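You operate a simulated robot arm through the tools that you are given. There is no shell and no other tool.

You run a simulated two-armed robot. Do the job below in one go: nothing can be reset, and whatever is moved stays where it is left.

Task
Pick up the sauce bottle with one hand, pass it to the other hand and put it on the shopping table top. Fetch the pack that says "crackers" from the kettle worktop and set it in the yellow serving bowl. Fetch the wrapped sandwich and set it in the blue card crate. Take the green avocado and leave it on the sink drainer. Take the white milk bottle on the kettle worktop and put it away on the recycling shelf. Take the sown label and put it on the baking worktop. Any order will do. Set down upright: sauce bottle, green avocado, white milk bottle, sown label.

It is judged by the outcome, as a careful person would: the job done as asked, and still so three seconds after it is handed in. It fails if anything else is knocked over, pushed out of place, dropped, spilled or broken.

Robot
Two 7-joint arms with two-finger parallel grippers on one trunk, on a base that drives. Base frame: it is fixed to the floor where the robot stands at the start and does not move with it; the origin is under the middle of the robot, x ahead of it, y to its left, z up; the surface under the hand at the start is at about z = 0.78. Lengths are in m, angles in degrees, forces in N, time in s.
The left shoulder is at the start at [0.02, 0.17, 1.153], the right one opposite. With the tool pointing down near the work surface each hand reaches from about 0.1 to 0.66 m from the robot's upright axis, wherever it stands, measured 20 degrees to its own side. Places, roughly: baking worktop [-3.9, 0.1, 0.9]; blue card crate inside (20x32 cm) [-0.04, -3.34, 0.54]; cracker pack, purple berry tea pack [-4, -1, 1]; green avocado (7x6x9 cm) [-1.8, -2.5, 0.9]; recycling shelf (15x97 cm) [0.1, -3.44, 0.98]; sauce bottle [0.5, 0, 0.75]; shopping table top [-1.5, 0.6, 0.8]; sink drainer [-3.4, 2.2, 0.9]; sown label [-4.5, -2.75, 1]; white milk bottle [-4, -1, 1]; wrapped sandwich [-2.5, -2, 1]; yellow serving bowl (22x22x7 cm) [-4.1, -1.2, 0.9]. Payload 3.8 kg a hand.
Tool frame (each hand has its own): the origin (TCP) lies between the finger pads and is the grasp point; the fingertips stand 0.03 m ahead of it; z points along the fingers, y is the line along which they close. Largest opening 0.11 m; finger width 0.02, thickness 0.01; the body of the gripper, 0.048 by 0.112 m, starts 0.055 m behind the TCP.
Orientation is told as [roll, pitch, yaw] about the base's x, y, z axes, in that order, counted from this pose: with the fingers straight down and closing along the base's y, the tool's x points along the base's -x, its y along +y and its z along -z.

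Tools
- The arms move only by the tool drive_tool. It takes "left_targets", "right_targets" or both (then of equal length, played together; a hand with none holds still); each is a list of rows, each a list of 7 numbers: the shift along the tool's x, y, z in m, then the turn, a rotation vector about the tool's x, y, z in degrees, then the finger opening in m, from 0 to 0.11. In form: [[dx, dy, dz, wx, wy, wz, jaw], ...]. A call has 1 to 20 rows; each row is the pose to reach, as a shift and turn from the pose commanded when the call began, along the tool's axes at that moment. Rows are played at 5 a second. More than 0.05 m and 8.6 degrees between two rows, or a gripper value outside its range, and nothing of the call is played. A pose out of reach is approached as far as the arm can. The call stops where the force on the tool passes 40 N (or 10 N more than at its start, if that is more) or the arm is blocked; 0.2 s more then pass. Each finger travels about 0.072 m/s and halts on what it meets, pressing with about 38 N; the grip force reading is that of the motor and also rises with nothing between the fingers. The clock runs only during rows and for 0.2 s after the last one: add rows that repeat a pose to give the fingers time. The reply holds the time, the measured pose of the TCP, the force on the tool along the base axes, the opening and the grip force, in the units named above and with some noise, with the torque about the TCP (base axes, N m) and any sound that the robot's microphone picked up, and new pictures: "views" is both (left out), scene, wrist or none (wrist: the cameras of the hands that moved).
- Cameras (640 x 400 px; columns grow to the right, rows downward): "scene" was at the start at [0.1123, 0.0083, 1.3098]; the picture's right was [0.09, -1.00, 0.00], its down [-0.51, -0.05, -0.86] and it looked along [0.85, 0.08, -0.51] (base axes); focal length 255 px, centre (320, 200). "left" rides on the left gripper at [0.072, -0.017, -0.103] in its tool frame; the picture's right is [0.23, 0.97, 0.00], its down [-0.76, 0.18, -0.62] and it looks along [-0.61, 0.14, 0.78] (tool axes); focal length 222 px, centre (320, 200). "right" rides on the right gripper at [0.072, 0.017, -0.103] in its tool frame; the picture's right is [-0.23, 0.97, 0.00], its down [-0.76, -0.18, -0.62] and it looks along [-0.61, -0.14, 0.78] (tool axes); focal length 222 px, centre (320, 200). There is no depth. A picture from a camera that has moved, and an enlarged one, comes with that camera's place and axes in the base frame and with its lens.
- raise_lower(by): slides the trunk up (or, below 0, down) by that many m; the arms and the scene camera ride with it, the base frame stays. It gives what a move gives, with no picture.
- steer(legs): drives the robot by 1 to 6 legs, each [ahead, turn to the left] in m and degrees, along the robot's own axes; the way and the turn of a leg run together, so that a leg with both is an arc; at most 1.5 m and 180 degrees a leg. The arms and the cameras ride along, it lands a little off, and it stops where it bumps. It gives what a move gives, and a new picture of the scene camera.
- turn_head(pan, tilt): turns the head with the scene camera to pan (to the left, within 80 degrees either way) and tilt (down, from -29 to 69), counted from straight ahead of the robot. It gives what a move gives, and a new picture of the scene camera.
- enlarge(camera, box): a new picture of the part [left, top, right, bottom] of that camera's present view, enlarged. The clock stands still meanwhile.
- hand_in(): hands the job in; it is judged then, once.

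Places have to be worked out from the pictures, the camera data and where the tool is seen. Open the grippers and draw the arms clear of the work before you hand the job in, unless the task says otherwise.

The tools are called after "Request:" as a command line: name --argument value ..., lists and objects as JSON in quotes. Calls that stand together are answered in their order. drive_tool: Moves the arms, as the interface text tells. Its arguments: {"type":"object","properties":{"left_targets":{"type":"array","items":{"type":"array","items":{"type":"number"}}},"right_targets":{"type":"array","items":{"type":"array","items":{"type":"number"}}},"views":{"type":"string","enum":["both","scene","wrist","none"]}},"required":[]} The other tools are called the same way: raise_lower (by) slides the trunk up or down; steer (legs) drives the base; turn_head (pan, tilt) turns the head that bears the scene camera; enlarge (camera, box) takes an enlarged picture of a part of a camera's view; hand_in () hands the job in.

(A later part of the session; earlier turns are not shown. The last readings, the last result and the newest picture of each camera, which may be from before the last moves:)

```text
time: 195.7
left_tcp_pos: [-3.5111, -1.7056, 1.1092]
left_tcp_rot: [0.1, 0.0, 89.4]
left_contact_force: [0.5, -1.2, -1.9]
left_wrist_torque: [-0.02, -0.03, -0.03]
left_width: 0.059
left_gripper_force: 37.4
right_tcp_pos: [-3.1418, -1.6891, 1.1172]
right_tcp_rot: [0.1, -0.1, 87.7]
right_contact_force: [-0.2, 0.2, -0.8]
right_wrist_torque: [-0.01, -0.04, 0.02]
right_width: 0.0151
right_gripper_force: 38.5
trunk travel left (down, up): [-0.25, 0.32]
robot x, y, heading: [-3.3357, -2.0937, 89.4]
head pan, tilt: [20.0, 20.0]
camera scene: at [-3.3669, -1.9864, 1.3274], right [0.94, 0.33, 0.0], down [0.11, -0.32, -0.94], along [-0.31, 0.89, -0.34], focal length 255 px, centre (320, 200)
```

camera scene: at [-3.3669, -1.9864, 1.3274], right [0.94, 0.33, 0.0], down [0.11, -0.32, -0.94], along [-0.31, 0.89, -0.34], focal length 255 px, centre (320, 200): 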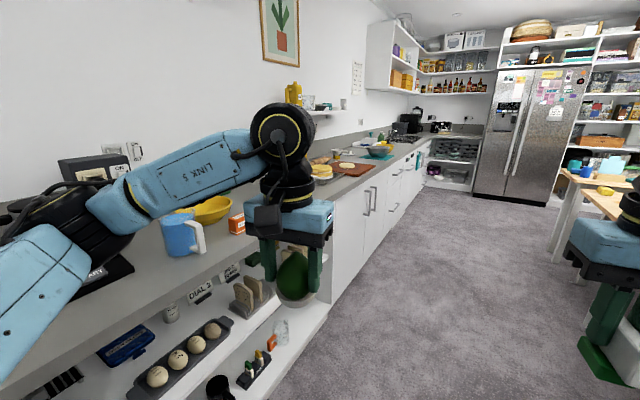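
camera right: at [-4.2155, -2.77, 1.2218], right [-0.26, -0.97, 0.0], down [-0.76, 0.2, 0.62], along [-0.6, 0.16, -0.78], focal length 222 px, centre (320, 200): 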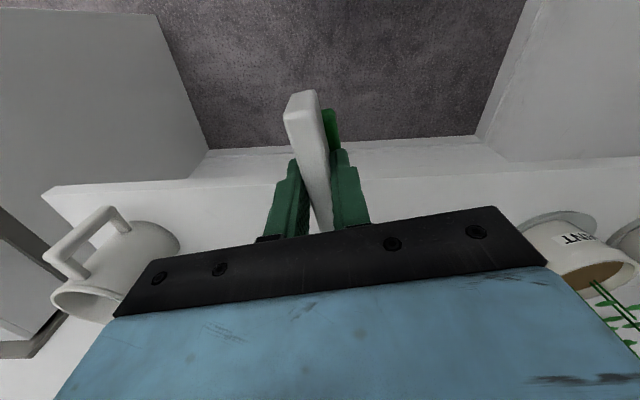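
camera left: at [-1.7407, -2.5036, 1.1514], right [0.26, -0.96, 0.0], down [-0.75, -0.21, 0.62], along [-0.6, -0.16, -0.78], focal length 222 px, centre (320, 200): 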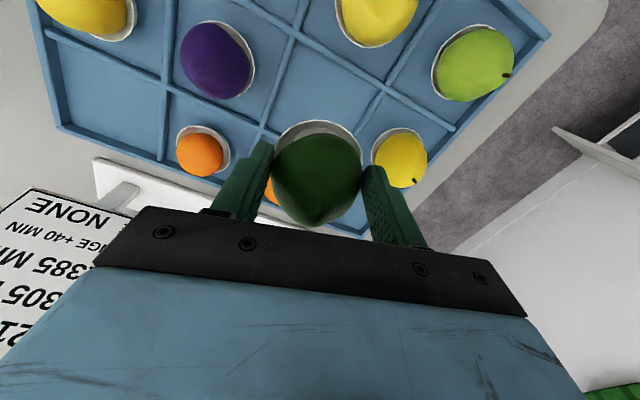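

The kettle worktop (yellow bowl, orange pack, blue jug) is to my left. First I take label and avocado north: I drift a little right and drive on toward the baking worktop.

Request:
steer --legs '[[0, -22], [0.4, 0], [0, 22], [1.3, 0]]'

Request:
turn_head --pan 60 --tilt 25

Request:
turn_head --pan 15 --tilt 22

```text
time: 206.6
left_tcp_pos: [-3.3613, -0.0332, 1.1099]
left_tcp_rot: [-0.1, 0.0, 90.2]
left_contact_force: [-0.5, -0.9, -1.3]
left_wrist_torque: [0.0, 0.01, 0.04]
left_width: 0.0583
left_gripper_force: 38.3
right_tcp_pos: [-2.992, -0.014, 1.1174]
right_tcp_rot: [0.0, 0.0, 88.2]
right_contact_force: [0.8, 0.1, 0.1]
right_wrist_torque: [-0.03, 0.05, -0.01]
right_width: 0.0149
right_gripper_force: 37.9
trunk travel left (down, up): [-0.25, 0.32]
robot x, y, heading: [-3.1829, -0.4213, 90.1]
head pan, tilt: [20.0, 20.0]
camera scene: at [-3.2134, -0.3139, 1.3274], right [0.94, 0.34, 0.0], down [0.12, -0.32, -0.94], along [-0.32, 0.88, -0.34], focal length 255 px, centre (320, 200)
```

scene: 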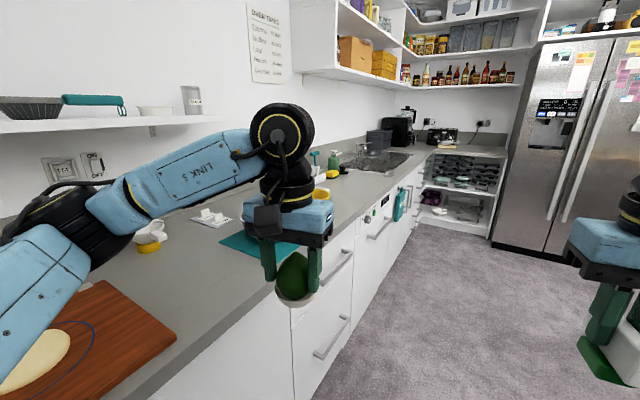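

```text
time: 207.7
left_tcp_pos: [-3.3615, -0.0334, 1.1099]
left_tcp_rot: [0.0, -0.1, 90.2]
left_contact_force: [-0.6, -0.4, -3.3]
left_wrist_torque: [-0.05, -0.04, 0.01]
left_width: 0.0586
left_gripper_force: 37.5
right_tcp_pos: [-2.9925, -0.0143, 1.1177]
right_tcp_rot: [0.0, 0.1, 88.2]
right_contact_force: [0.2, -1.0, -0.3]
right_wrist_torque: [-0.03, 0.02, -0.01]
right_width: 0.0148
right_gripper_force: 37.6
trunk travel left (down, up): [-0.25, 0.32]
robot x, y, heading: [-3.1822, -0.4249, 89.9]
head pan, tilt: [60.0, 25.0]
camera scene: at [-3.2612, -0.3556, 1.3193], right [0.5, 0.87, 0.0], down [0.37, -0.21, -0.91], along [-0.78, 0.45, -0.42], focal length 255 px, centre (320, 200)
```

scene: 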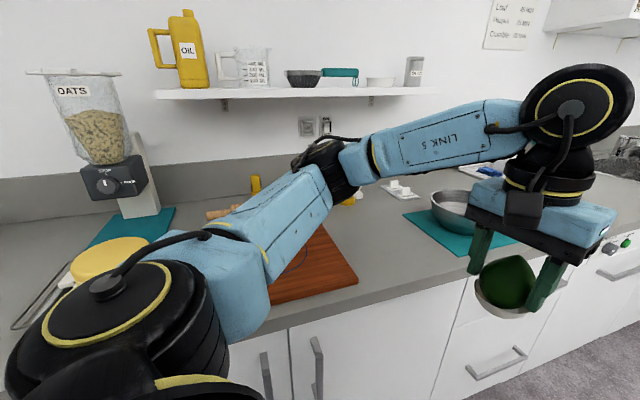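

```text
time: 208.8
left_tcp_pos: [-3.3625, -0.0337, 1.1086]
left_tcp_rot: [0.0, 0.0, 90.2]
left_contact_force: [-0.2, 0.3, -1.9]
left_wrist_torque: [-0.02, -0.02, 0.01]
left_width: 0.0587
left_gripper_force: 38.3
right_tcp_pos: [-2.9927, -0.0143, 1.1173]
right_tcp_rot: [0.0, 0.0, 88.2]
right_contact_force: [0.0, -0.1, -0.2]
right_wrist_torque: [0.0, 0.0, 0.02]
right_width: 0.015
right_gripper_force: 38.1
trunk travel left (down, up): [-0.25, 0.32]
robot x, y, heading: [-3.1845, -0.4226, 90.0]
head pan, tilt: [15.0, 22.0]
camera scene: at [-3.2056, -0.312, 1.3242], right [0.97, 0.26, 0.0], down [0.1, -0.36, -0.93], along [-0.24, 0.9, -0.37], focal length 255 px, centre (320, 200)
```

scene: 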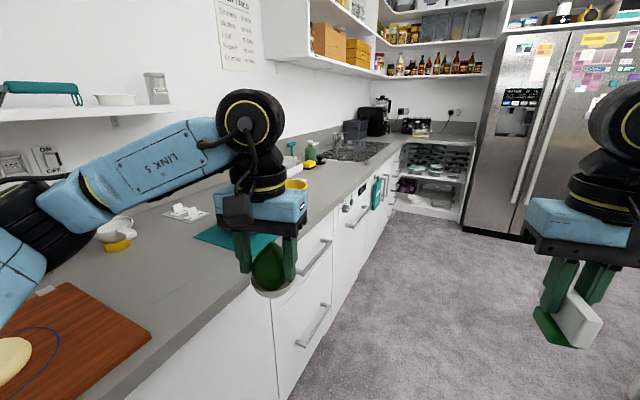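

Between the chopping board and the teal mat there is a free patch of baking worktop around (−3.68, 0.11). I drive up level with it and turn to face it.

Request:
steer --legs '[[0.38, 0], [0, 90]]'

Request:
turn_head --pan -10 --tilt 40

```text
time: 215.1
left_tcp_pos: [-3.5703, -0.224, 1.109]
left_tcp_rot: [0.0, 0.0, -179.5]
left_contact_force: [0.2, -0.7, -2.3]
left_wrist_torque: [0.01, -0.04, -0.02]
left_width: 0.0585
left_gripper_force: 37.7
right_tcp_pos: [-3.5916, 0.1461, 1.1164]
right_tcp_rot: [0.0, 0.0, 178.6]
right_contact_force: [-0.2, 0.9, -0.5]
right_wrist_torque: [0.01, -0.01, 0.01]
right_width: 0.0151
right_gripper_force: 38.0
trunk travel left (down, up): [-0.25, 0.32]
robot x, y, heading: [-3.1838, -0.0419, -179.5]
head pan, tilt: [15.0, 22.0]
camera scene: at [-3.2916, -0.0675, 1.3242], right [-0.27, 0.96, 0.0], down [0.36, 0.1, -0.93], along [-0.89, -0.25, -0.37], focal length 255 px, centre (320, 200)
```

scene: 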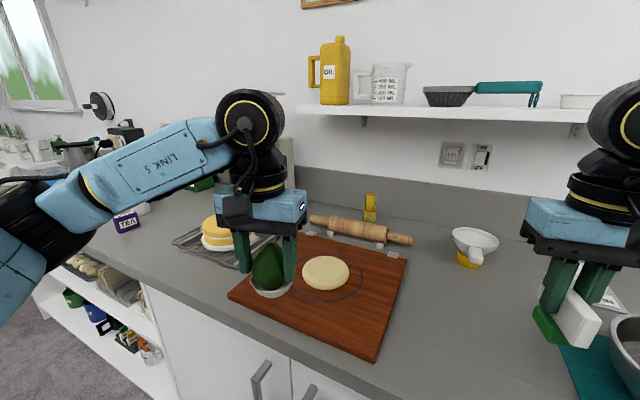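

```text
time: 216.0
left_tcp_pos: [-3.5709, -0.2242, 1.1079]
left_tcp_rot: [0.1, 0.0, -179.6]
left_contact_force: [-0.1, -0.1, -2.5]
left_wrist_torque: [0.04, -0.02, -0.01]
left_width: 0.0586
left_gripper_force: 38.1
right_tcp_pos: [-3.5919, 0.1474, 1.1168]
right_tcp_rot: [-0.1, 0.1, 178.7]
right_contact_force: [0.8, -0.4, -0.6]
right_wrist_torque: [-0.01, 0.03, 0.01]
right_width: 0.0153
right_gripper_force: 38.3
trunk travel left (down, up): [-0.25, 0.32]
robot x, y, heading: [-3.1804, -0.0428, -180.0]
head pan, tilt: [-10.0, 40.0]
camera scene: at [-3.286, -0.0286, 1.2961], right [0.17, 0.99, 0.0], down [0.63, -0.11, -0.77], along [-0.76, 0.13, -0.64], focal length 255 px, centre (320, 200)
```

scene: 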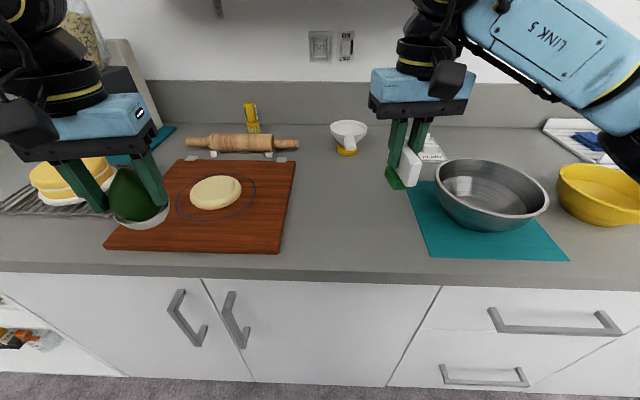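

The free spot is at about (−3.70, 0.115). I move the label over it and lower part-way.

Request:
drive_tool --right_targets '[[-0.03, 0.01, 0, 0, 0, 0, 0.005], [-0.06, 0.02, 0, 0, 0, 0, 0.005], [-0.09, 0.03, 0, 0, 0, 0, 0.005], [-0.107, 0.035, 0.02, 0, 0, 0, 0.005], [-0.107, 0.035, 0.06, 0, 0, 0, 0.005], [-0.107, 0.035, 0.1, 0, 0, 0, 0.005], [-0.107, 0.035, 0.13, 0, 0, 0, 0.005], [-0.107, 0.035, 0.13, 0, 0, 0, 0.005]]'

Request:
enlarge --camera "scene" --box '[290, 120, 440, 250]'

```text
time: 217.8
left_tcp_pos: [-3.5707, -0.2238, 1.1086]
left_tcp_rot: [0.0, 0.0, -179.5]
left_contact_force: [-0.1, 0.3, -2.5]
left_wrist_torque: [-0.01, 0.0, 0.02]
left_width: 0.0586
left_gripper_force: 38.1
right_tcp_pos: [-3.6988, 0.1141, 0.988]
right_tcp_rot: [0.0, 0.0, 178.7]
right_contact_force: [0.7, 0.0, -0.7]
right_wrist_torque: [0.0, 0.0, 0.01]
right_width: 0.015
right_gripper_force: 37.8
trunk travel left (down, up): [-0.25, 0.32]
robot x, y, heading: [-3.1843, -0.0444, -179.8]
head pan, tilt: [-10.0, 40.0]
camera scene: at [-3.2859, -0.0286, 1.296], right [0.17, 0.99, 0.0], down [0.63, -0.11, -0.77], along [-0.76, 0.13, -0.64], focal length 255 px, centre (320, 200)
camera right: at [-3.628, 0.095, 1.0924], right [-0.25, -0.97, 0.0], down [-0.76, 0.2, 0.62], along [-0.6, 0.16, -0.78], focal length 222 px, centre (320, 200)
```

scene: 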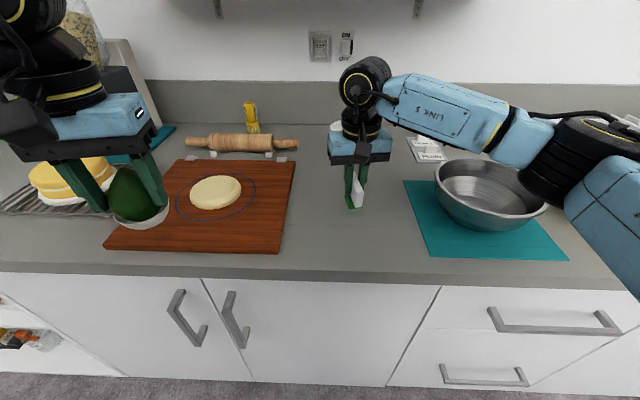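
right: 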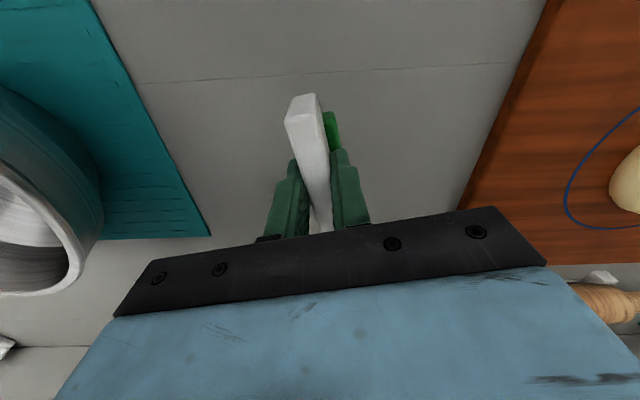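

```text
3.08 times, centred on (365, 185) of scene
camera zoom: at [-3.2859, -0.0286, 1.296], right [0.17, 0.99, 0.0], down [0.63, -0.11, -0.77], along [-0.76, 0.13, -0.64], focal length 785 px, centre (182, 246)
```

zoom: 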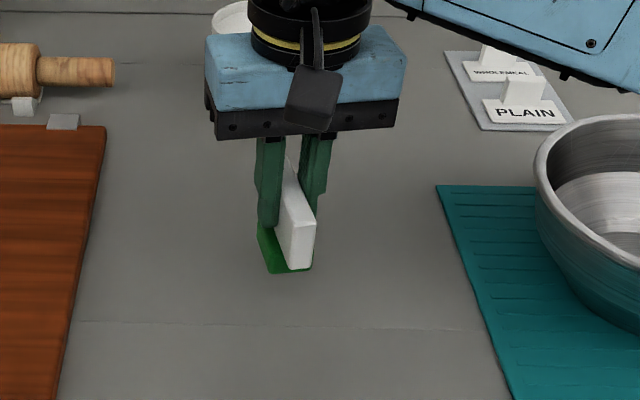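

The spot is clear. I lower in small steps, watching the force.

Request:
drive_tool --right_targets '[[0, 0, 0.01, 0, 0, 0, 0.005], [0, 0, 0.02, 0, 0, 0, 0.005], [0, 0, 0.02, 0, 0, 0, 0.005]]' --views "none"

Request:
drive_tool --right_targets '[[0, 0, 0.005, 0, 0, 0, 0.005], [0, 0, 0.008, 0, 0, 0, 0.005], [0, 0, 0.008, 0, 0, 0, 0.005]]' --views "none"

Request:
enlarge --camera "scene" --box '[310, 150, 410, 230]'

```text
time: 218.6
left_tcp_pos: [-3.5702, -0.2225, 1.109]
left_tcp_rot: [0.0, 0.0, -179.6]
left_contact_force: [-0.2, -0.2, -1.8]
left_wrist_torque: [0.0, 0.02, 0.04]
left_width: 0.0586
left_gripper_force: 37.9
right_tcp_pos: [-3.6995, 0.1172, 0.9663]
right_tcp_rot: [0.0, 0.0, 178.6]
right_contact_force: [-0.2, 0.5, 0.2]
right_wrist_torque: [0.03, 0.0, -0.01]
right_width: 0.015
right_gripper_force: 38.1
trunk travel left (down, up): [-0.25, 0.32]
robot x, y, heading: [-3.1851, -0.0416, -179.6]
head pan, tilt: [-10.0, 40.0]
```

```text
time: 219.4
left_tcp_pos: [-3.5689, -0.2229, 1.108]
left_tcp_rot: [0.0, 0.0, -179.5]
left_contact_force: [0.1, 0.5, -1.7]
left_wrist_torque: [-0.02, -0.02, 0.02]
left_width: 0.0586
left_gripper_force: 37.6
right_tcp_pos: [-3.7003, 0.1135, 0.9584]
right_tcp_rot: [0.0, 0.0, 178.6]
right_contact_force: [-0.2, 0.4, -0.5]
right_wrist_torque: [0.03, 0.04, 0.04]
right_width: 0.0152
right_gripper_force: 37.7
trunk travel left (down, up): [-0.25, 0.32]
robot x, y, heading: [-3.1799, -0.0432, -179.8]
head pan, tilt: [-10.0, 40.0]
```

```text
5.00 times, centred on (360, 190) of scene
camera zoom: at [-3.286, -0.0285, 1.296], right [0.17, 0.99, 0.0], down [0.63, -0.11, -0.77], along [-0.76, 0.13, -0.64], focal length 1275 px, centre (120, 250)
```

zoom: 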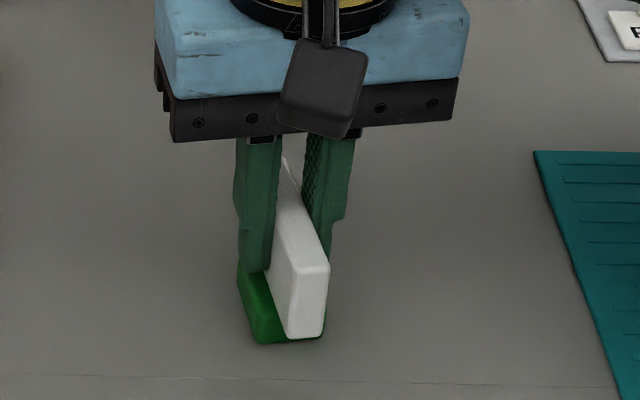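

Request:
drive_tool --right_targets '[[0, 0, 0.003, 0, 0, 0, 0.005], [0, 0, 0.005, 0, 0, 0, 0.005], [0, 0, 0.005, 0, 0, 0, 0.005]]' --views "none"

Request:
drive_tool --right_targets '[[0, 0, 0.002, 0, 0, 0, 0.005], [0, 0, 0.004, 0, 0, 0, 0.005], [0, 0, 0.004, 0, 0, 0, 0.005]]' --views "none"

```text
time: 220.2
left_tcp_pos: [-3.5688, -0.2239, 1.1103]
left_tcp_rot: [0.0, 0.0, -179.5]
left_contact_force: [1.0, -0.2, -1.5]
left_wrist_torque: [0.0, -0.04, 0.0]
left_width: 0.0587
left_gripper_force: 38.1
right_tcp_pos: [-3.7, 0.1144, 0.9576]
right_tcp_rot: [0.3, -0.3, 178.7]
right_contact_force: [0.3, 0.4, 23.8]
right_wrist_torque: [0.1, -0.39, -0.03]
right_width: 0.015
right_gripper_force: 37.9
trunk travel left (down, up): [-0.25, 0.32]
robot x, y, heading: [-3.1861, -0.0428, -179.9]
head pan, tilt: [-10.0, 40.0]
```

```text
time: 221.0
left_tcp_pos: [-3.5674, -0.223, 1.1093]
left_tcp_rot: [0.0, -0.1, -179.5]
left_contact_force: [-0.5, 0.6, -1.5]
left_wrist_torque: [-0.03, -0.02, -0.03]
left_width: 0.0589
left_gripper_force: 38.1
right_tcp_pos: [-3.6989, 0.1141, 0.9554]
right_tcp_rot: [0.2, -0.6, 178.6]
right_contact_force: [-0.8, 5.0, 37.1]
right_wrist_torque: [0.28, 0.02, 0.04]
right_width: 0.0149
right_gripper_force: 38.3
trunk travel left (down, up): [-0.25, 0.32]
robot x, y, heading: [-3.1826, -0.0428, -179.6]
head pan, tilt: [-10.0, 40.0]
```

Contact is made (37 N). I ease up 7 mm, open and rise.

Request:
drive_tool --right_targets '[[0, 0, -0.004, 0, 0, 0, 0.005], [0, 0, -0.007, 0, 0, 0, 0.005], [0, 0, -0.007, 0, 0, 0, 0.02], [0, 0, -0.007, 0, 0, 0, 0.04], [0, 0, -0.007, 0, 0, 0, 0.05], [0, 0, -0.03, 0, 0, 0, 0.05], [0, 0, -0.07, 0, 0, 0, 0.05], [0, 0, -0.11, 0, 0, 0, 0.05], [0, 0, -0.16, 0, 0, 0, 0.05]]' --views "scene"

Request:
enlarge --camera "scene" --box '[290, 130, 440, 250]'

```text
time: 223.0
left_tcp_pos: [-3.5705, -0.2243, 1.1096]
left_tcp_rot: [0.0, -0.1, -179.5]
left_contact_force: [-0.4, -0.5, -2.5]
left_wrist_torque: [0.0, -0.01, 0.0]
left_width: 0.0587
left_gripper_force: 38.1
right_tcp_pos: [-3.699, 0.1131, 1.1119]
right_tcp_rot: [0.0, 0.0, 178.6]
right_contact_force: [0.1, -0.1, 0.5]
right_wrist_torque: [-0.01, 0.01, -0.03]
right_width: 0.0499
right_gripper_force: 0.0
trunk travel left (down, up): [-0.25, 0.32]
robot x, y, heading: [-3.1847, -0.0418, -179.7]
head pan, tilt: [-10.0, 40.0]
camera scene: at [-3.2855, -0.0289, 1.2961], right [0.17, 0.99, 0.0], down [0.63, -0.11, -0.77], along [-0.76, 0.13, -0.64], focal length 255 px, centre (320, 200)
```

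scene: 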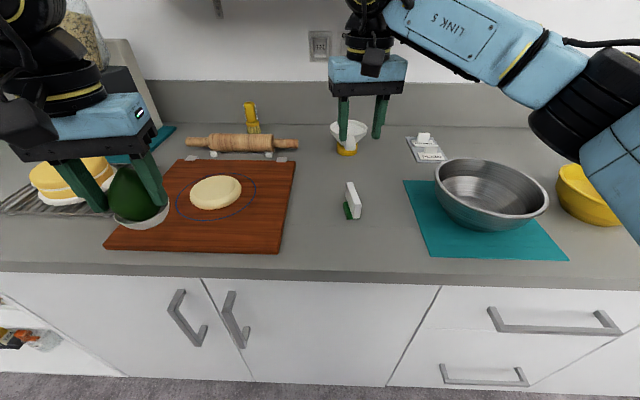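

```text
3.33 times, centred on (365, 190) of scene
camera zoom: at [-3.2855, -0.0289, 1.2961], right [0.17, 0.99, 0.0], down [0.63, -0.11, -0.77], along [-0.76, 0.13, -0.64], focal length 850 px, centre (170, 233)
```

zoom: 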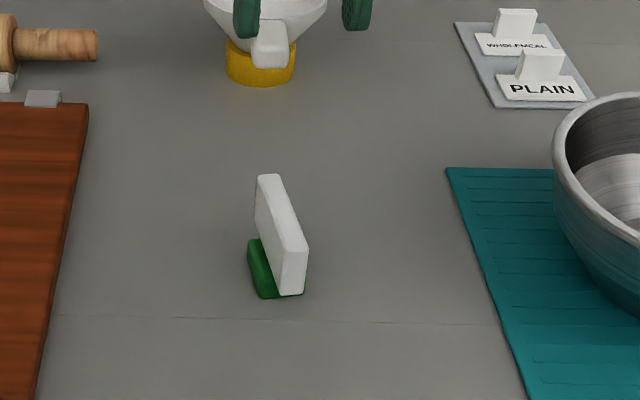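

The label stands upright on the baking worktop. I retract the right hand, back off a little and drive north toward the sink.

Request:
drive_tool --right_targets '[[0.03, -0.01, 0, 0, 0, 0, 0.05], [0.06, -0.02, 0, 0, 0, 0, 0.05], [0.09, -0.035, 0, 0, 0, 0, 0.05], [0.12, -0.05, 0, 0, 0, 0, 0.05]]' --views "none"

Request:
steer --legs '[[-0.15, 0], [0, -90], [1.1, 0]]'

Request:
turn_head --pan 25 --tilt 25

```text
time: 224.0
left_tcp_pos: [-3.5699, -0.2236, 1.1095]
left_tcp_rot: [0.1, 0.0, -179.6]
left_contact_force: [-0.1, -0.2, -2.1]
left_wrist_torque: [-0.01, -0.03, 0.0]
left_width: 0.0588
left_gripper_force: 38.4
right_tcp_pos: [-3.5781, 0.1616, 1.1115]
right_tcp_rot: [-0.1, 0.1, 178.6]
right_contact_force: [-0.7, 1.1, -0.2]
right_wrist_torque: [0.0, 0.03, -0.03]
right_width: 0.0502
right_gripper_force: 0.2
trunk travel left (down, up): [-0.25, 0.32]
robot x, y, heading: [-3.1844, -0.0434, -179.7]
head pan, tilt: [-10.0, 40.0]
```

```text
time: 234.4
left_tcp_pos: [-3.2294, 1.4339, 1.1088]
left_tcp_rot: [0.0, 0.0, 91.1]
left_contact_force: [-0.4, -0.6, -2.1]
left_wrist_torque: [-0.04, 0.0, 0.01]
left_width: 0.0585
left_gripper_force: 37.9
right_tcp_pos: [-2.8438, 1.4476, 1.1093]
right_tcp_rot: [-0.1, 0.1, 89.2]
right_contact_force: [0.4, -0.3, -1.0]
right_wrist_torque: [-0.02, 0.04, 0.03]
right_width: 0.05
right_gripper_force: 0.1
trunk travel left (down, up): [-0.25, 0.32]
robot x, y, heading: [-3.0445, 1.0512, 91.1]
head pan, tilt: [-10.0, 40.0]
camera scene: at [-3.0294, 1.1533, 1.296], right [0.99, -0.16, 0.0], down [-0.1, -0.64, -0.77], along [0.12, 0.76, -0.64], focal length 255 px, centre (320, 200)
```

scene: 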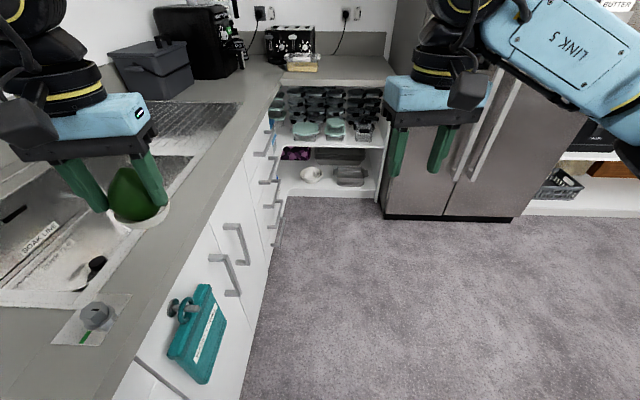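

```text
time: 235.4
left_tcp_pos: [-3.2295, 1.4338, 1.1094]
left_tcp_rot: [0.0, 0.0, 91.1]
left_contact_force: [0.0, -0.1, -1.5]
left_wrist_torque: [-0.04, 0.04, -0.02]
left_width: 0.0585
left_gripper_force: 37.6
right_tcp_pos: [-2.8431, 1.4474, 1.1097]
right_tcp_rot: [0.0, -0.1, 89.1]
right_contact_force: [-0.2, -0.5, -0.6]
right_wrist_torque: [0.02, 0.0, 0.02]
right_width: 0.0502
right_gripper_force: 0.0
trunk travel left (down, up): [-0.25, 0.32]
robot x, y, heading: [-3.0427, 1.0534, 90.7]
head pan, tilt: [25.0, 25.0]
camera scene: at [-3.0831, 1.1518, 1.3193], right [0.9, 0.44, 0.0], down [0.19, -0.38, -0.91], along [-0.4, 0.81, -0.42], focal length 255 px, centre (320, 200)
```

scene: 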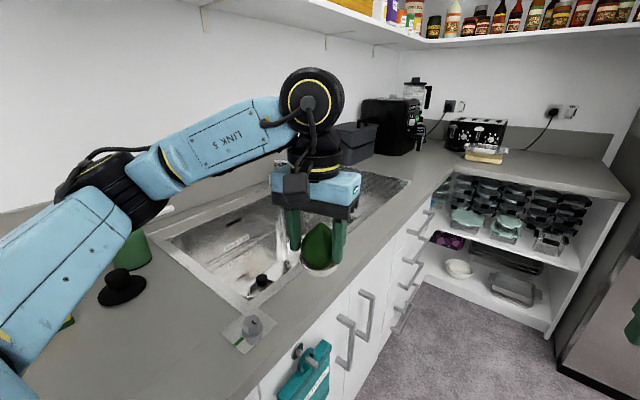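

The counter runs slightly slanted; the ridged drainer lies beyond the sink, around (−3.36, 2.07). I drive to about (−2.86, 1.72) and turn to face it diagonally, which keeps clear of the fridge.

Request:
steer --legs '[[0, -16], [0.69, 0], [0, 53]]'

Request:
turn_head --pan 5 --tilt 38

```text
time: 242.5
left_tcp_pos: [-3.2482, 1.8979, 1.1085]
left_tcp_rot: [0.0, 0.0, 128.3]
left_contact_force: [1.0, 0.0, -1.5]
left_wrist_torque: [-0.03, -0.03, 0.05]
left_width: 0.0586
left_gripper_force: 38.0
right_tcp_pos: [-2.9488, 2.14, 1.1101]
right_tcp_rot: [0.0, 0.0, 126.5]
right_contact_force: [-0.5, 0.6, -0.6]
right_wrist_torque: [0.01, 0.01, 0.01]
right_width: 0.05
right_gripper_force: 0.1
trunk travel left (down, up): [-0.25, 0.32]
robot x, y, heading: [-2.867, 1.702, 128.4]
head pan, tilt: [25.0, 25.0]
camera scene: at [-2.9608, 1.7604, 1.3193], right [0.45, 0.89, 0.0], down [0.38, -0.19, -0.91], along [-0.81, 0.41, -0.42], focal length 255 px, centre (320, 200)
```

scene: 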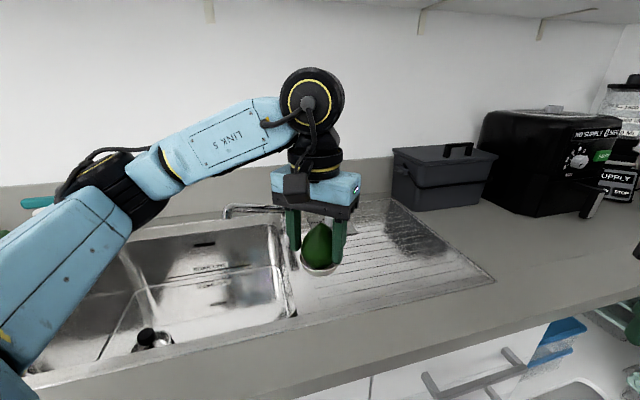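

```text
time: 243.3
left_tcp_pos: [-3.2466, 1.8967, 1.1087]
left_tcp_rot: [-0.1, -0.1, 128.3]
left_contact_force: [-0.1, 0.8, -1.9]
left_wrist_torque: [-0.07, -0.05, -0.02]
left_width: 0.0585
left_gripper_force: 37.6
right_tcp_pos: [-2.9504, 2.1413, 1.1119]
right_tcp_rot: [0.1, 0.1, 126.5]
right_contact_force: [0.0, 0.0, -0.5]
right_wrist_torque: [-0.02, 0.02, 0.01]
right_width: 0.0503
right_gripper_force: 0.0
trunk travel left (down, up): [-0.25, 0.32]
robot x, y, heading: [-2.864, 1.7026, 128.3]
head pan, tilt: [5.0, 38.0]
camera scene: at [-2.9375, 1.782, 1.299], right [0.73, 0.69, 0.0], down [0.42, -0.45, -0.79], along [-0.54, 0.57, -0.62], focal length 255 px, centre (320, 200)
```

scene: 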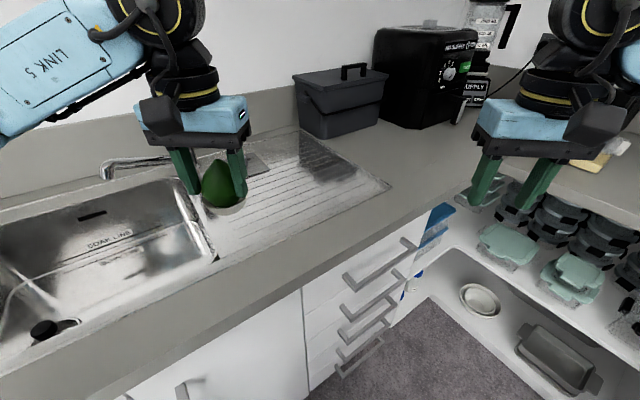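

The drainer is fully in view; a good spot on it is (−3.33, 2.09). I carry the avocado over it and lower part-way.

Request:
drive_tool --left_targets '[[-0.035, -0.01, 0, 0, 0, 0, 0.04], [-0.07, -0.02, 0, 0, 0, 0, 0.04], [-0.105, -0.03, 0, 0, 0, 0, 0.04], [-0.14, -0.04, 0, 0, 0, 0, 0.04], [-0.175, -0.048, 0, 0, 0, 0, 0.04], [-0.203, -0.0545, 0.02, 0, 0, 0, 0.04], [-0.203, -0.0545, 0.06, 0, 0, 0, 0.04], [-0.203, -0.0545, 0.1, 0, 0, 0, 0.04], [-0.203, -0.0545, 0.12, 0, 0, 0, 0.04], [-0.203, -0.0545, 0.12, 0, 0, 0, 0.04]]'

Request:
enlarge --camera "scene" --box '[200, 100, 400, 260]'

```text
time: 245.5
left_tcp_pos: [-3.3299, 2.0908, 0.9885]
left_tcp_rot: [0.0, 0.0, 128.3]
left_contact_force: [0.1, -1.2, -1.3]
left_wrist_torque: [-0.04, -0.02, 0.02]
left_width: 0.0585
left_gripper_force: 37.8
right_tcp_pos: [-2.9492, 2.1418, 1.1111]
right_tcp_rot: [0.0, 0.0, 126.4]
right_contact_force: [0.1, 0.0, -0.4]
right_wrist_torque: [0.01, -0.01, -0.03]
right_width: 0.0499
right_gripper_force: 0.0
trunk travel left (down, up): [-0.25, 0.32]
robot x, y, heading: [-2.8679, 1.7052, 128.2]
head pan, tilt: [5.0, 38.0]
camera scene: at [-2.9373, 1.7821, 1.299], right [0.73, 0.69, 0.0], down [0.42, -0.45, -0.79], along [-0.54, 0.57, -0.62], focal length 255 px, centre (320, 200)
camera left: at [-3.2721, 2.0452, 1.0922], right [-0.62, -0.78, 0.0], down [-0.61, 0.49, 0.62], along [-0.49, 0.39, -0.78], focal length 222 px, centre (320, 200)
```

scene: 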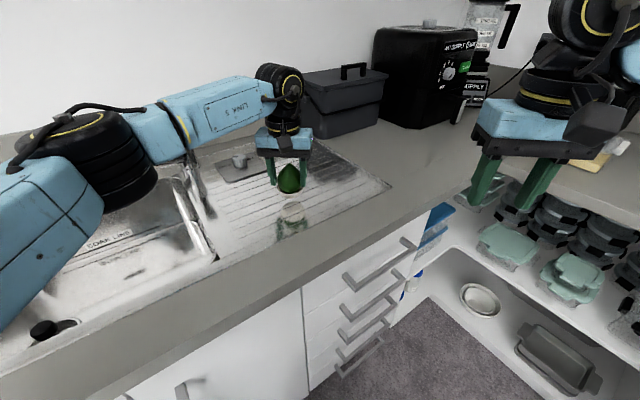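
left: 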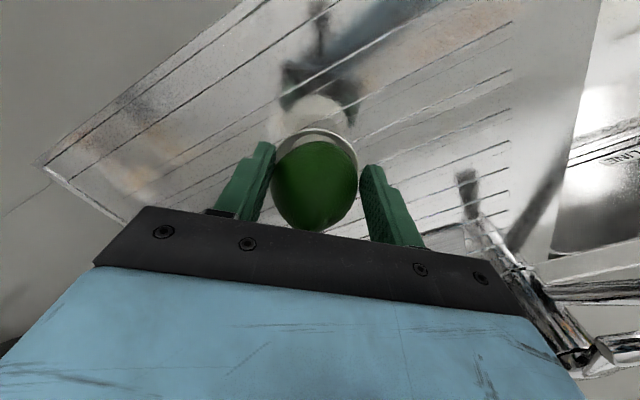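

```text
2.50 times, centred on (300, 180) of scene
camera zoom: at [-2.9373, 1.7821, 1.299], right [0.73, 0.69, 0.0], down [0.42, -0.45, -0.79], along [-0.54, 0.57, -0.62], focal length 638 px, centre (370, 250)
```

zoom: 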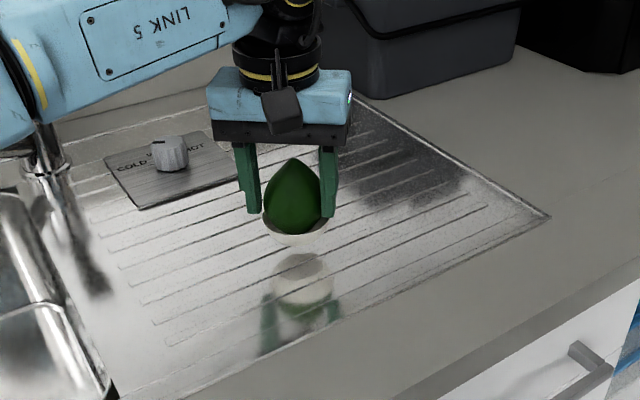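

The reflection shows the cup about 2 cm above the drainer. I lower in small steps.

Request:
drive_tool --left_targets '[[0, 0, 0.006, 0, 0, 0, 0.04], [0, 0, 0.012, 0, 0, 0, 0.04], [0, 0, 0.012, 0, 0, 0, 0.04]]' --views "none"

Request:
drive_tool --left_targets '[[0, 0, 0.004, 0, 0, 0, 0.04], [0, 0, 0.007, 0, 0, 0, 0.04], [0, 0, 0.007, 0, 0, 0, 0.04]]' --views "none"

Request:
enlarge --camera "scene" --box '[250, 130, 350, 230]'

```text
time: 246.3
left_tcp_pos: [-3.3307, 2.0899, 0.9776]
left_tcp_rot: [0.0, -0.1, 128.3]
left_contact_force: [-0.1, -0.1, -2.2]
left_wrist_torque: [-0.02, -0.03, 0.01]
left_width: 0.0582
left_gripper_force: 38.5
right_tcp_pos: [-2.9499, 2.1402, 1.1119]
right_tcp_rot: [0.0, 0.0, 126.6]
right_contact_force: [-0.1, 0.1, 0.0]
right_wrist_torque: [-0.02, 0.01, -0.02]
right_width: 0.0499
right_gripper_force: 0.0
trunk travel left (down, up): [-0.25, 0.32]
robot x, y, heading: [-2.8656, 1.6991, 128.2]
head pan, tilt: [5.0, 38.0]
```

```text
time: 247.1
left_tcp_pos: [-3.331, 2.0893, 0.9692]
left_tcp_rot: [0.0, 0.1, 128.3]
left_contact_force: [-1.5, -0.2, -1.4]
left_wrist_torque: [-0.03, -0.03, -0.01]
left_width: 0.0582
left_gripper_force: 37.8
right_tcp_pos: [-2.9504, 2.1415, 1.1098]
right_tcp_rot: [0.0, 0.0, 126.5]
right_contact_force: [0.7, -1.0, -0.8]
right_wrist_torque: [0.03, 0.02, -0.03]
right_width: 0.0501
right_gripper_force: 0.2
trunk travel left (down, up): [-0.25, 0.32]
robot x, y, heading: [-2.8707, 1.7024, 128.3]
head pan, tilt: [5.0, 38.0]
```

```text
4.00 times, centred on (300, 180) of scene
camera zoom: at [-2.9374, 1.7821, 1.299], right [0.73, 0.69, 0.0], down [0.42, -0.45, -0.79], along [-0.54, 0.57, -0.62], focal length 1020 px, centre (400, 280)
```

zoom: 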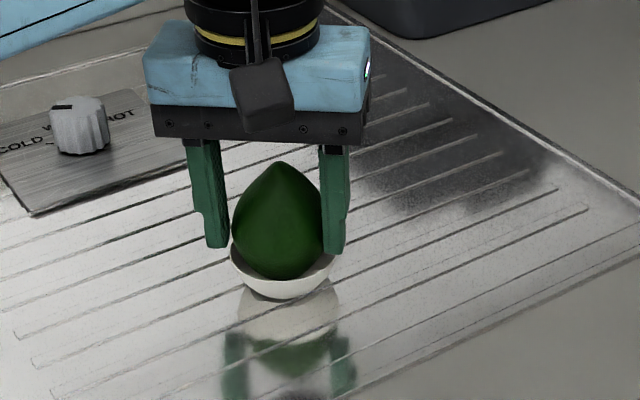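

Request:
drive_tool --left_targets '[[0, 0, 0.003, 0, 0, 0, 0.04], [0, 0, 0.005, 0, 0, 0, 0.04], [0, 0, 0.005, 0, 0, 0, 0.04]]' --views "none"

Request:
drive_tool --left_targets '[[0, 0, 0.002, 0, 0, 0, 0.04], [0, 0, 0.004, 0, 0, 0, 0.04], [0, 0, 0.004, 0, 0, 0, 0.04]]' --views "none"

```text
time: 247.9
left_tcp_pos: [-3.3294, 2.0899, 0.9657]
left_tcp_rot: [0.0, -0.1, 128.3]
left_contact_force: [0.0, -1.0, 6.0]
left_wrist_torque: [0.17, 0.2, 0.0]
left_width: 0.0583
left_gripper_force: 38.0
right_tcp_pos: [-2.9497, 2.1402, 1.1126]
right_tcp_rot: [0.0, 0.0, 126.5]
right_contact_force: [0.3, 0.1, -0.6]
right_wrist_torque: [-0.03, 0.02, -0.03]
right_width: 0.0505
right_gripper_force: 0.1
trunk travel left (down, up): [-0.25, 0.32]
robot x, y, heading: [-2.8666, 1.702, 128.3]
head pan, tilt: [5.0, 38.0]
```

```text
time: 248.7
left_tcp_pos: [-3.3295, 2.0894, 0.9658]
left_tcp_rot: [-0.1, -0.5, 128.4]
left_contact_force: [-3.6, 3.9, 28.8]
left_wrist_torque: [0.24, 0.06, 0.06]
left_width: 0.0583
left_gripper_force: 37.9
right_tcp_pos: [-2.949, 2.138, 1.1112]
right_tcp_rot: [0.1, -0.1, 126.5]
right_contact_force: [0.1, 0.3, 0.8]
right_wrist_torque: [0.0, -0.01, -0.02]
right_width: 0.05
right_gripper_force: 0.0
trunk travel left (down, up): [-0.25, 0.32]
robot x, y, heading: [-2.8686, 1.704, 128.6]
head pan, tilt: [5.0, 38.0]
```

It stands on the drainer (29 N). I ease up 3 mm, open gently and rise.

Request:
drive_tool --left_targets '[[0, 0, -0.003, 0, 0, 0, 0.04], [0, 0, -0.003, 0, 0, 0, 0.06], [0, 0, -0.003, 0, 0, 0, 0.08], [0, 0, -0.003, 0, 0, 0, 0.1], [0, 0, -0.003, 0, 0, 0, 0.1], [0, 0, -0.03, 0, 0, 0, 0.1], [0, 0, -0.07, 0, 0, 0, 0.1], [0, 0, -0.11, 0, 0, 0, 0.1], [0, 0, -0.15, 0, 0, 0, 0.1]]' --views "scene"

Request:
enlarge --camera "scene" --box '[200, 100, 400, 260]'

```text
time: 250.7
left_tcp_pos: [-3.3305, 2.09, 1.1104]
left_tcp_rot: [0.0, 0.0, 128.3]
left_contact_force: [0.4, -0.3, -0.9]
left_wrist_torque: [0.02, 0.02, 0.0]
left_width: 0.0999
left_gripper_force: 0.0
right_tcp_pos: [-2.9494, 2.141, 1.1105]
right_tcp_rot: [0.0, 0.1, 126.6]
right_contact_force: [0.4, 0.7, 0.1]
right_wrist_torque: [-0.02, 0.0, -0.04]
right_width: 0.0501
right_gripper_force: 0.0
trunk travel left (down, up): [-0.25, 0.32]
robot x, y, heading: [-2.8643, 1.7021, 128.4]
head pan, tilt: [5.0, 38.0]
camera scene: at [-2.9366, 1.782, 1.2991], right [0.73, 0.69, 0.0], down [0.42, -0.45, -0.79], along [-0.54, 0.57, -0.62], focal length 255 px, centre (320, 200)
```

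scene: 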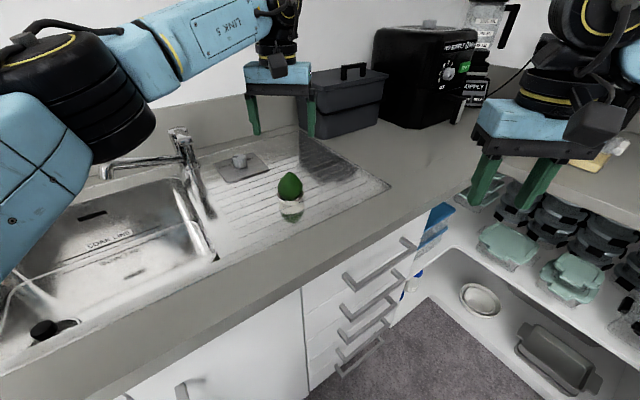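

```text
2.50 times, centred on (300, 180) of scene
camera zoom: at [-2.9366, 1.782, 1.2991], right [0.73, 0.69, 0.0], down [0.42, -0.45, -0.79], along [-0.54, 0.57, -0.62], focal length 638 px, centre (370, 250)
```

zoom: 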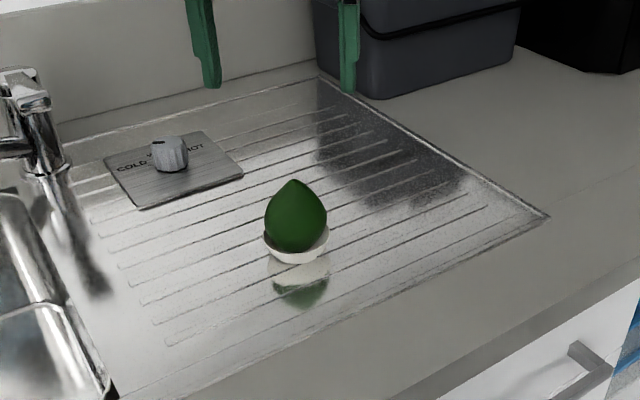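

The avocado stands upright on the drainer. I fold the left hand back, then turn and drive back south to the kettle worktop.

Request:
drive_tool --left_targets '[[0.035, 0.01, 0, 0, 0, 0, 0.1], [0.07, 0.02, 0, 0, 0, 0, 0.1], [0.105, 0.03, 0, 0, 0, 0, 0.1], [0.14, 0.04, 0, 0, 0, 0, 0.1], [0.175, 0.048, 0, 0, 0, 0, 0.1], [0.203, 0.0545, 0, 0, 0, 0, 0.1]]' --views "none"

Request:
steer --legs '[[-0.15, 0], [0, 137], [1.5, 0], [0.7, 0]]'

Request:
turn_head --pan -45 --tilt 25

```text
time: 252.1
left_tcp_pos: [-3.2471, 1.8952, 1.1103]
left_tcp_rot: [0.0, 0.0, 128.4]
left_contact_force: [-0.5, -0.3, -0.5]
left_wrist_torque: [0.0, -0.02, 0.0]
left_width: 0.1001
left_gripper_force: 0.1
right_tcp_pos: [-2.9496, 2.1413, 1.1111]
right_tcp_rot: [-0.1, 0.0, 126.4]
right_contact_force: [0.3, 0.2, -0.4]
right_wrist_torque: [-0.01, 0.01, -0.01]
right_width: 0.05
right_gripper_force: 0.1
trunk travel left (down, up): [-0.25, 0.32]
robot x, y, heading: [-2.8644, 1.7043, 128.2]
head pan, tilt: [5.0, 38.0]
```

```text
time: 269.5
left_tcp_pos: [-2.7855, -0.9894, 1.1093]
left_tcp_rot: [0.0, 0.0, -94.2]
left_contact_force: [-0.3, 0.1, -0.3]
left_wrist_torque: [0.0, -0.01, -0.01]
left_width: 0.0999
left_gripper_force: 0.0
right_tcp_pos: [-3.1701, -0.9683, 1.1094]
right_tcp_rot: [0.0, -0.1, -96.0]
right_contact_force: [-0.2, -0.5, 0.7]
right_wrist_torque: [0.02, 0.01, -0.03]
right_width: 0.05
right_gripper_force: 0.1
trunk travel left (down, up): [-0.25, 0.32]
robot x, y, heading: [-2.9363, -0.5894, -94.1]
head pan, tilt: [5.0, 38.0]
camera scene: at [-2.9335, -0.6974, 1.299], right [-1.0, -0.01, 0.0], down [-0.01, 0.62, -0.79], along [0.01, -0.79, -0.62], focal length 255 px, centre (320, 200)
```

scene: 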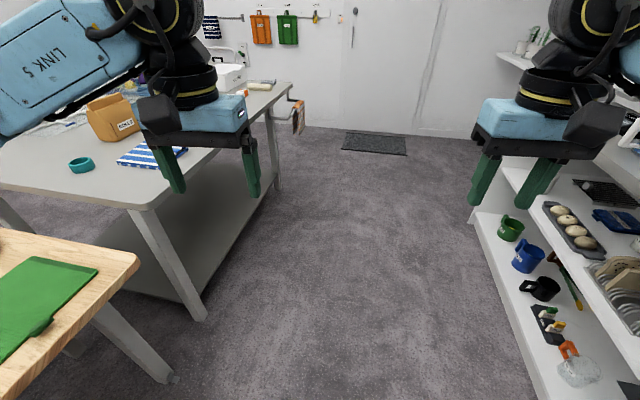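

```text
time: 270.7
left_tcp_pos: [-2.7846, -0.989, 1.1096]
left_tcp_rot: [0.0, 0.0, -94.3]
left_contact_force: [0.2, -0.1, -0.4]
left_wrist_torque: [-0.02, -0.02, 0.01]
left_width: 0.1001
left_gripper_force: 0.0
right_tcp_pos: [-3.1693, -0.9689, 1.1114]
right_tcp_rot: [0.0, 0.0, -96.0]
right_contact_force: [0.9, 0.5, -0.8]
right_wrist_torque: [0.02, 0.01, 0.03]
right_width: 0.0498
right_gripper_force: 0.0
trunk travel left (down, up): [-0.25, 0.32]
robot x, y, heading: [-2.9353, -0.5899, -94.2]
head pan, tilt: [-45.0, 25.0]
camera scene: at [-3.0044, -0.671, 1.3193], right [-0.65, 0.76, 0.0], down [0.32, 0.28, -0.91], along [-0.69, -0.59, -0.42], focal length 255 px, centre (320, 200)
```

scene: 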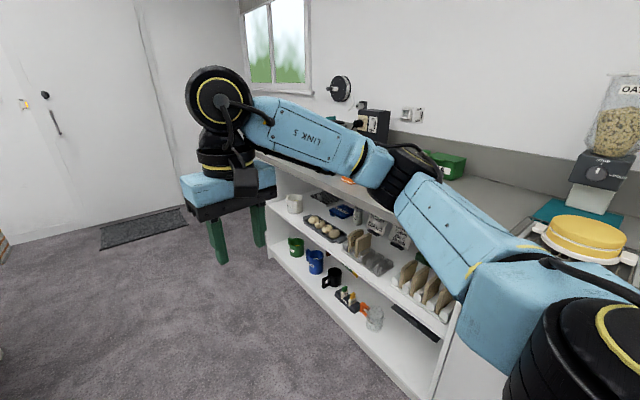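

My right arm hides the worktop, so I drive closer and turn to face it.

Request:
steer --legs '[[0, -25], [0.72, 0], [0, -74]]'

Request:
turn_head --pan 0 --tilt 28

```text
time: 279.1
left_tcp_pos: [-3.7062, -1.313, 1.1099]
left_tcp_rot: [0.0, 0.0, 167.5]
left_contact_force: [-0.1, -0.4, 0.0]
left_wrist_torque: [-0.02, 0.01, -0.01]
left_width: 0.1
left_gripper_force: 0.0
right_tcp_pos: [-3.6305, -0.9362, 1.1116]
right_tcp_rot: [0.0, 0.1, 165.7]
right_contact_force: [0.4, 0.3, 0.5]
right_wrist_torque: [0.01, -0.01, 0.02]
right_width: 0.0502
right_gripper_force: 0.1
trunk travel left (down, up): [-0.25, 0.32]
robot x, y, heading: [-3.2849, -1.2232, 167.7]
head pan, tilt: [-45.0, 25.0]
camera scene: at [-3.3578, -1.1405, 1.3193], right [0.84, 0.54, 0.0], down [0.23, -0.36, -0.91], along [-0.49, 0.76, -0.42], focal length 255 px, centre (320, 200)
```

scene: 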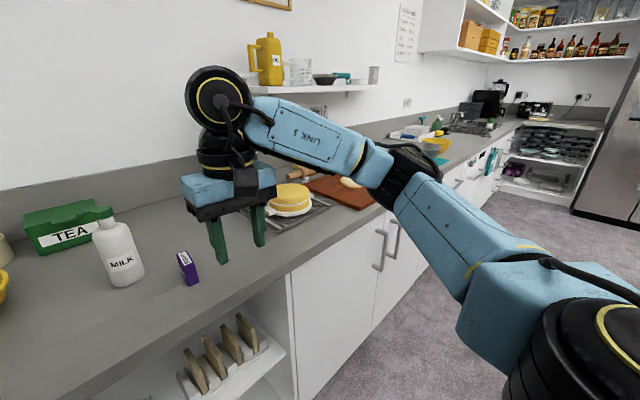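

```text
time: 280.3
left_tcp_pos: [-3.7058, -1.3133, 1.1098]
left_tcp_rot: [-0.1, 0.0, 167.5]
left_contact_force: [0.1, -0.4, 0.3]
left_wrist_torque: [-0.02, 0.02, 0.0]
left_width: 0.1002
left_gripper_force: 0.0
right_tcp_pos: [-3.6307, -0.936, 1.1103]
right_tcp_rot: [0.0, 0.0, 165.7]
right_contact_force: [-0.8, 1.1, 0.3]
right_wrist_torque: [-0.01, -0.01, 0.02]
right_width: 0.0497
right_gripper_force: 0.0
trunk travel left (down, up): [-0.25, 0.32]
robot x, y, heading: [-3.2905, -1.2226, 167.6]
head pan, tilt: [0.0, 28.0]
camera scene: at [-3.3973, -1.1986, 1.3146], right [0.22, 0.98, 0.0], down [0.46, -0.1, -0.88], along [-0.86, 0.19, -0.47], focal length 255 px, centre (320, 200)
```

scene: 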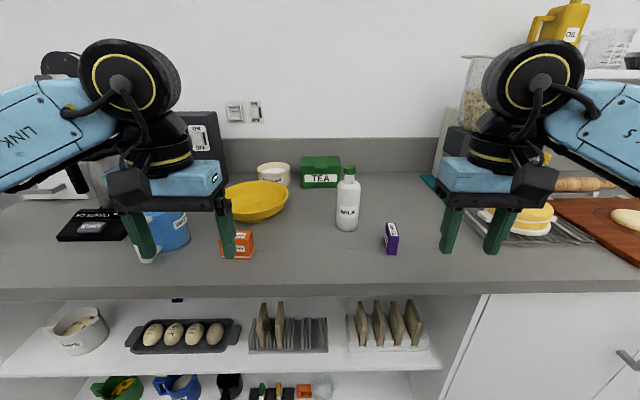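

Everything is in view: yellow bowl, milk bottle, TEA tin, purple pack, orange pack. I zoom in to read the packs.

Request:
enlarge --camera "scene" --box '[190, 150, 310, 280]'

Request:
enlarge --camera "scene" --box '[310, 150, 430, 270]'

```text
3.08 times, centred on (250, 215) of scene
camera zoom: at [-3.3973, -1.1986, 1.3146], right [0.22, 0.98, 0.0], down [0.46, -0.1, -0.88], along [-0.86, 0.19, -0.47], focal length 785 px, centre (535, 154)
```

zoom: 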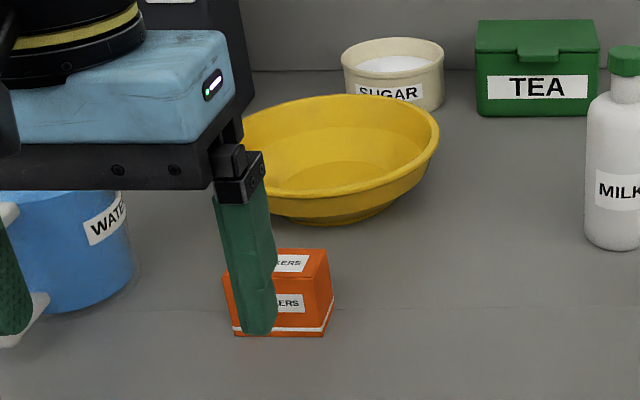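

```text
3.33 times, centred on (370, 210) of scene
camera zoom: at [-3.3973, -1.1986, 1.3146], right [0.22, 0.98, 0.0], down [0.46, -0.1, -0.88], along [-0.86, 0.19, -0.47], focal length 850 px, centre (153, 167)
```

zoom: 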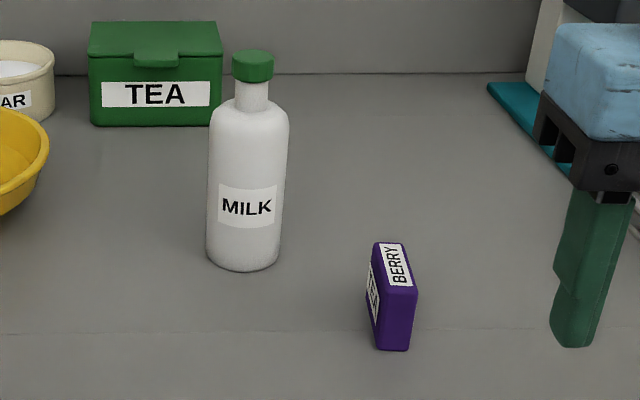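

The orange pack reads "CRACKERS" at about (−3.93, −1.285); the bowl's centre is near (−4.08, −1.24); the milk bottle stands at (−3.99, −0.99), 0.175 m tall. I drive 0.19 m closer so all are in reach.

Request:
steer --legs '[[0.19, 0]]'

Request:
turn_head --pan 8 --tilt 42

```text
time: 281.8
left_tcp_pos: [-3.8951, -1.272, 1.1097]
left_tcp_rot: [0.1, 0.0, 167.4]
left_contact_force: [-0.1, -0.3, -0.7]
left_wrist_torque: [-0.01, -0.04, 0.05]
left_width: 0.1003
left_gripper_force: 0.0
right_tcp_pos: [-3.8198, -0.8937, 1.1108]
right_tcp_rot: [0.0, 0.0, 165.6]
right_contact_force: [-0.6, -0.1, 0.4]
right_wrist_torque: [0.04, -0.02, -0.01]
right_width: 0.0501
right_gripper_force: 0.1
trunk travel left (down, up): [-0.25, 0.32]
robot x, y, heading: [-3.4767, -1.1795, 167.5]
head pan, tilt: [0.0, 28.0]
camera scene: at [-3.5867, -1.1568, 1.3144], right [0.22, 0.98, 0.0], down [0.46, -0.1, -0.88], along [-0.86, 0.19, -0.47], focal length 255 px, centre (320, 200)
```

scene: 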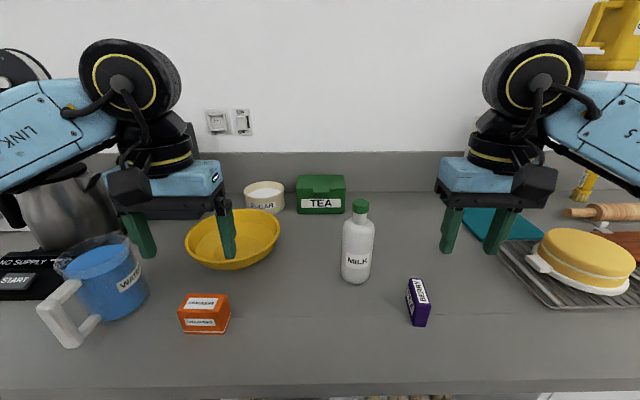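

```text
time: 282.6
left_tcp_pos: [-3.8943, -1.2714, 1.1089]
left_tcp_rot: [0.0, 0.0, 167.6]
left_contact_force: [0.9, 0.4, 0.0]
left_wrist_torque: [-0.02, -0.01, -0.01]
left_width: 0.1001
left_gripper_force: 0.2
right_tcp_pos: [-3.8194, -0.8944, 1.111]
right_tcp_rot: [0.0, 0.0, 165.7]
right_contact_force: [-0.6, 0.5, -0.5]
right_wrist_torque: [-0.01, 0.02, 0.0]
right_width: 0.0499
right_gripper_force: 0.1
trunk travel left (down, up): [-0.25, 0.32]
robot x, y, heading: [-3.4791, -1.1822, 167.4]
head pan, tilt: [8.0, 42.0]
camera scene: at [-3.5801, -1.1701, 1.2931], right [0.08, 1.0, 0.0], down [0.67, -0.05, -0.74], along [-0.74, 0.06, -0.67], focal length 255 px, centre (320, 200)
```

scene: 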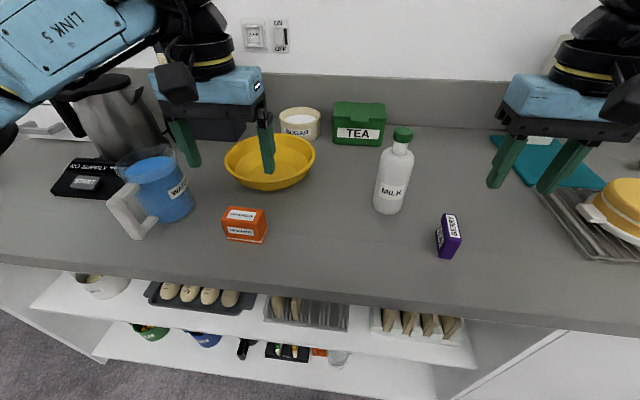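

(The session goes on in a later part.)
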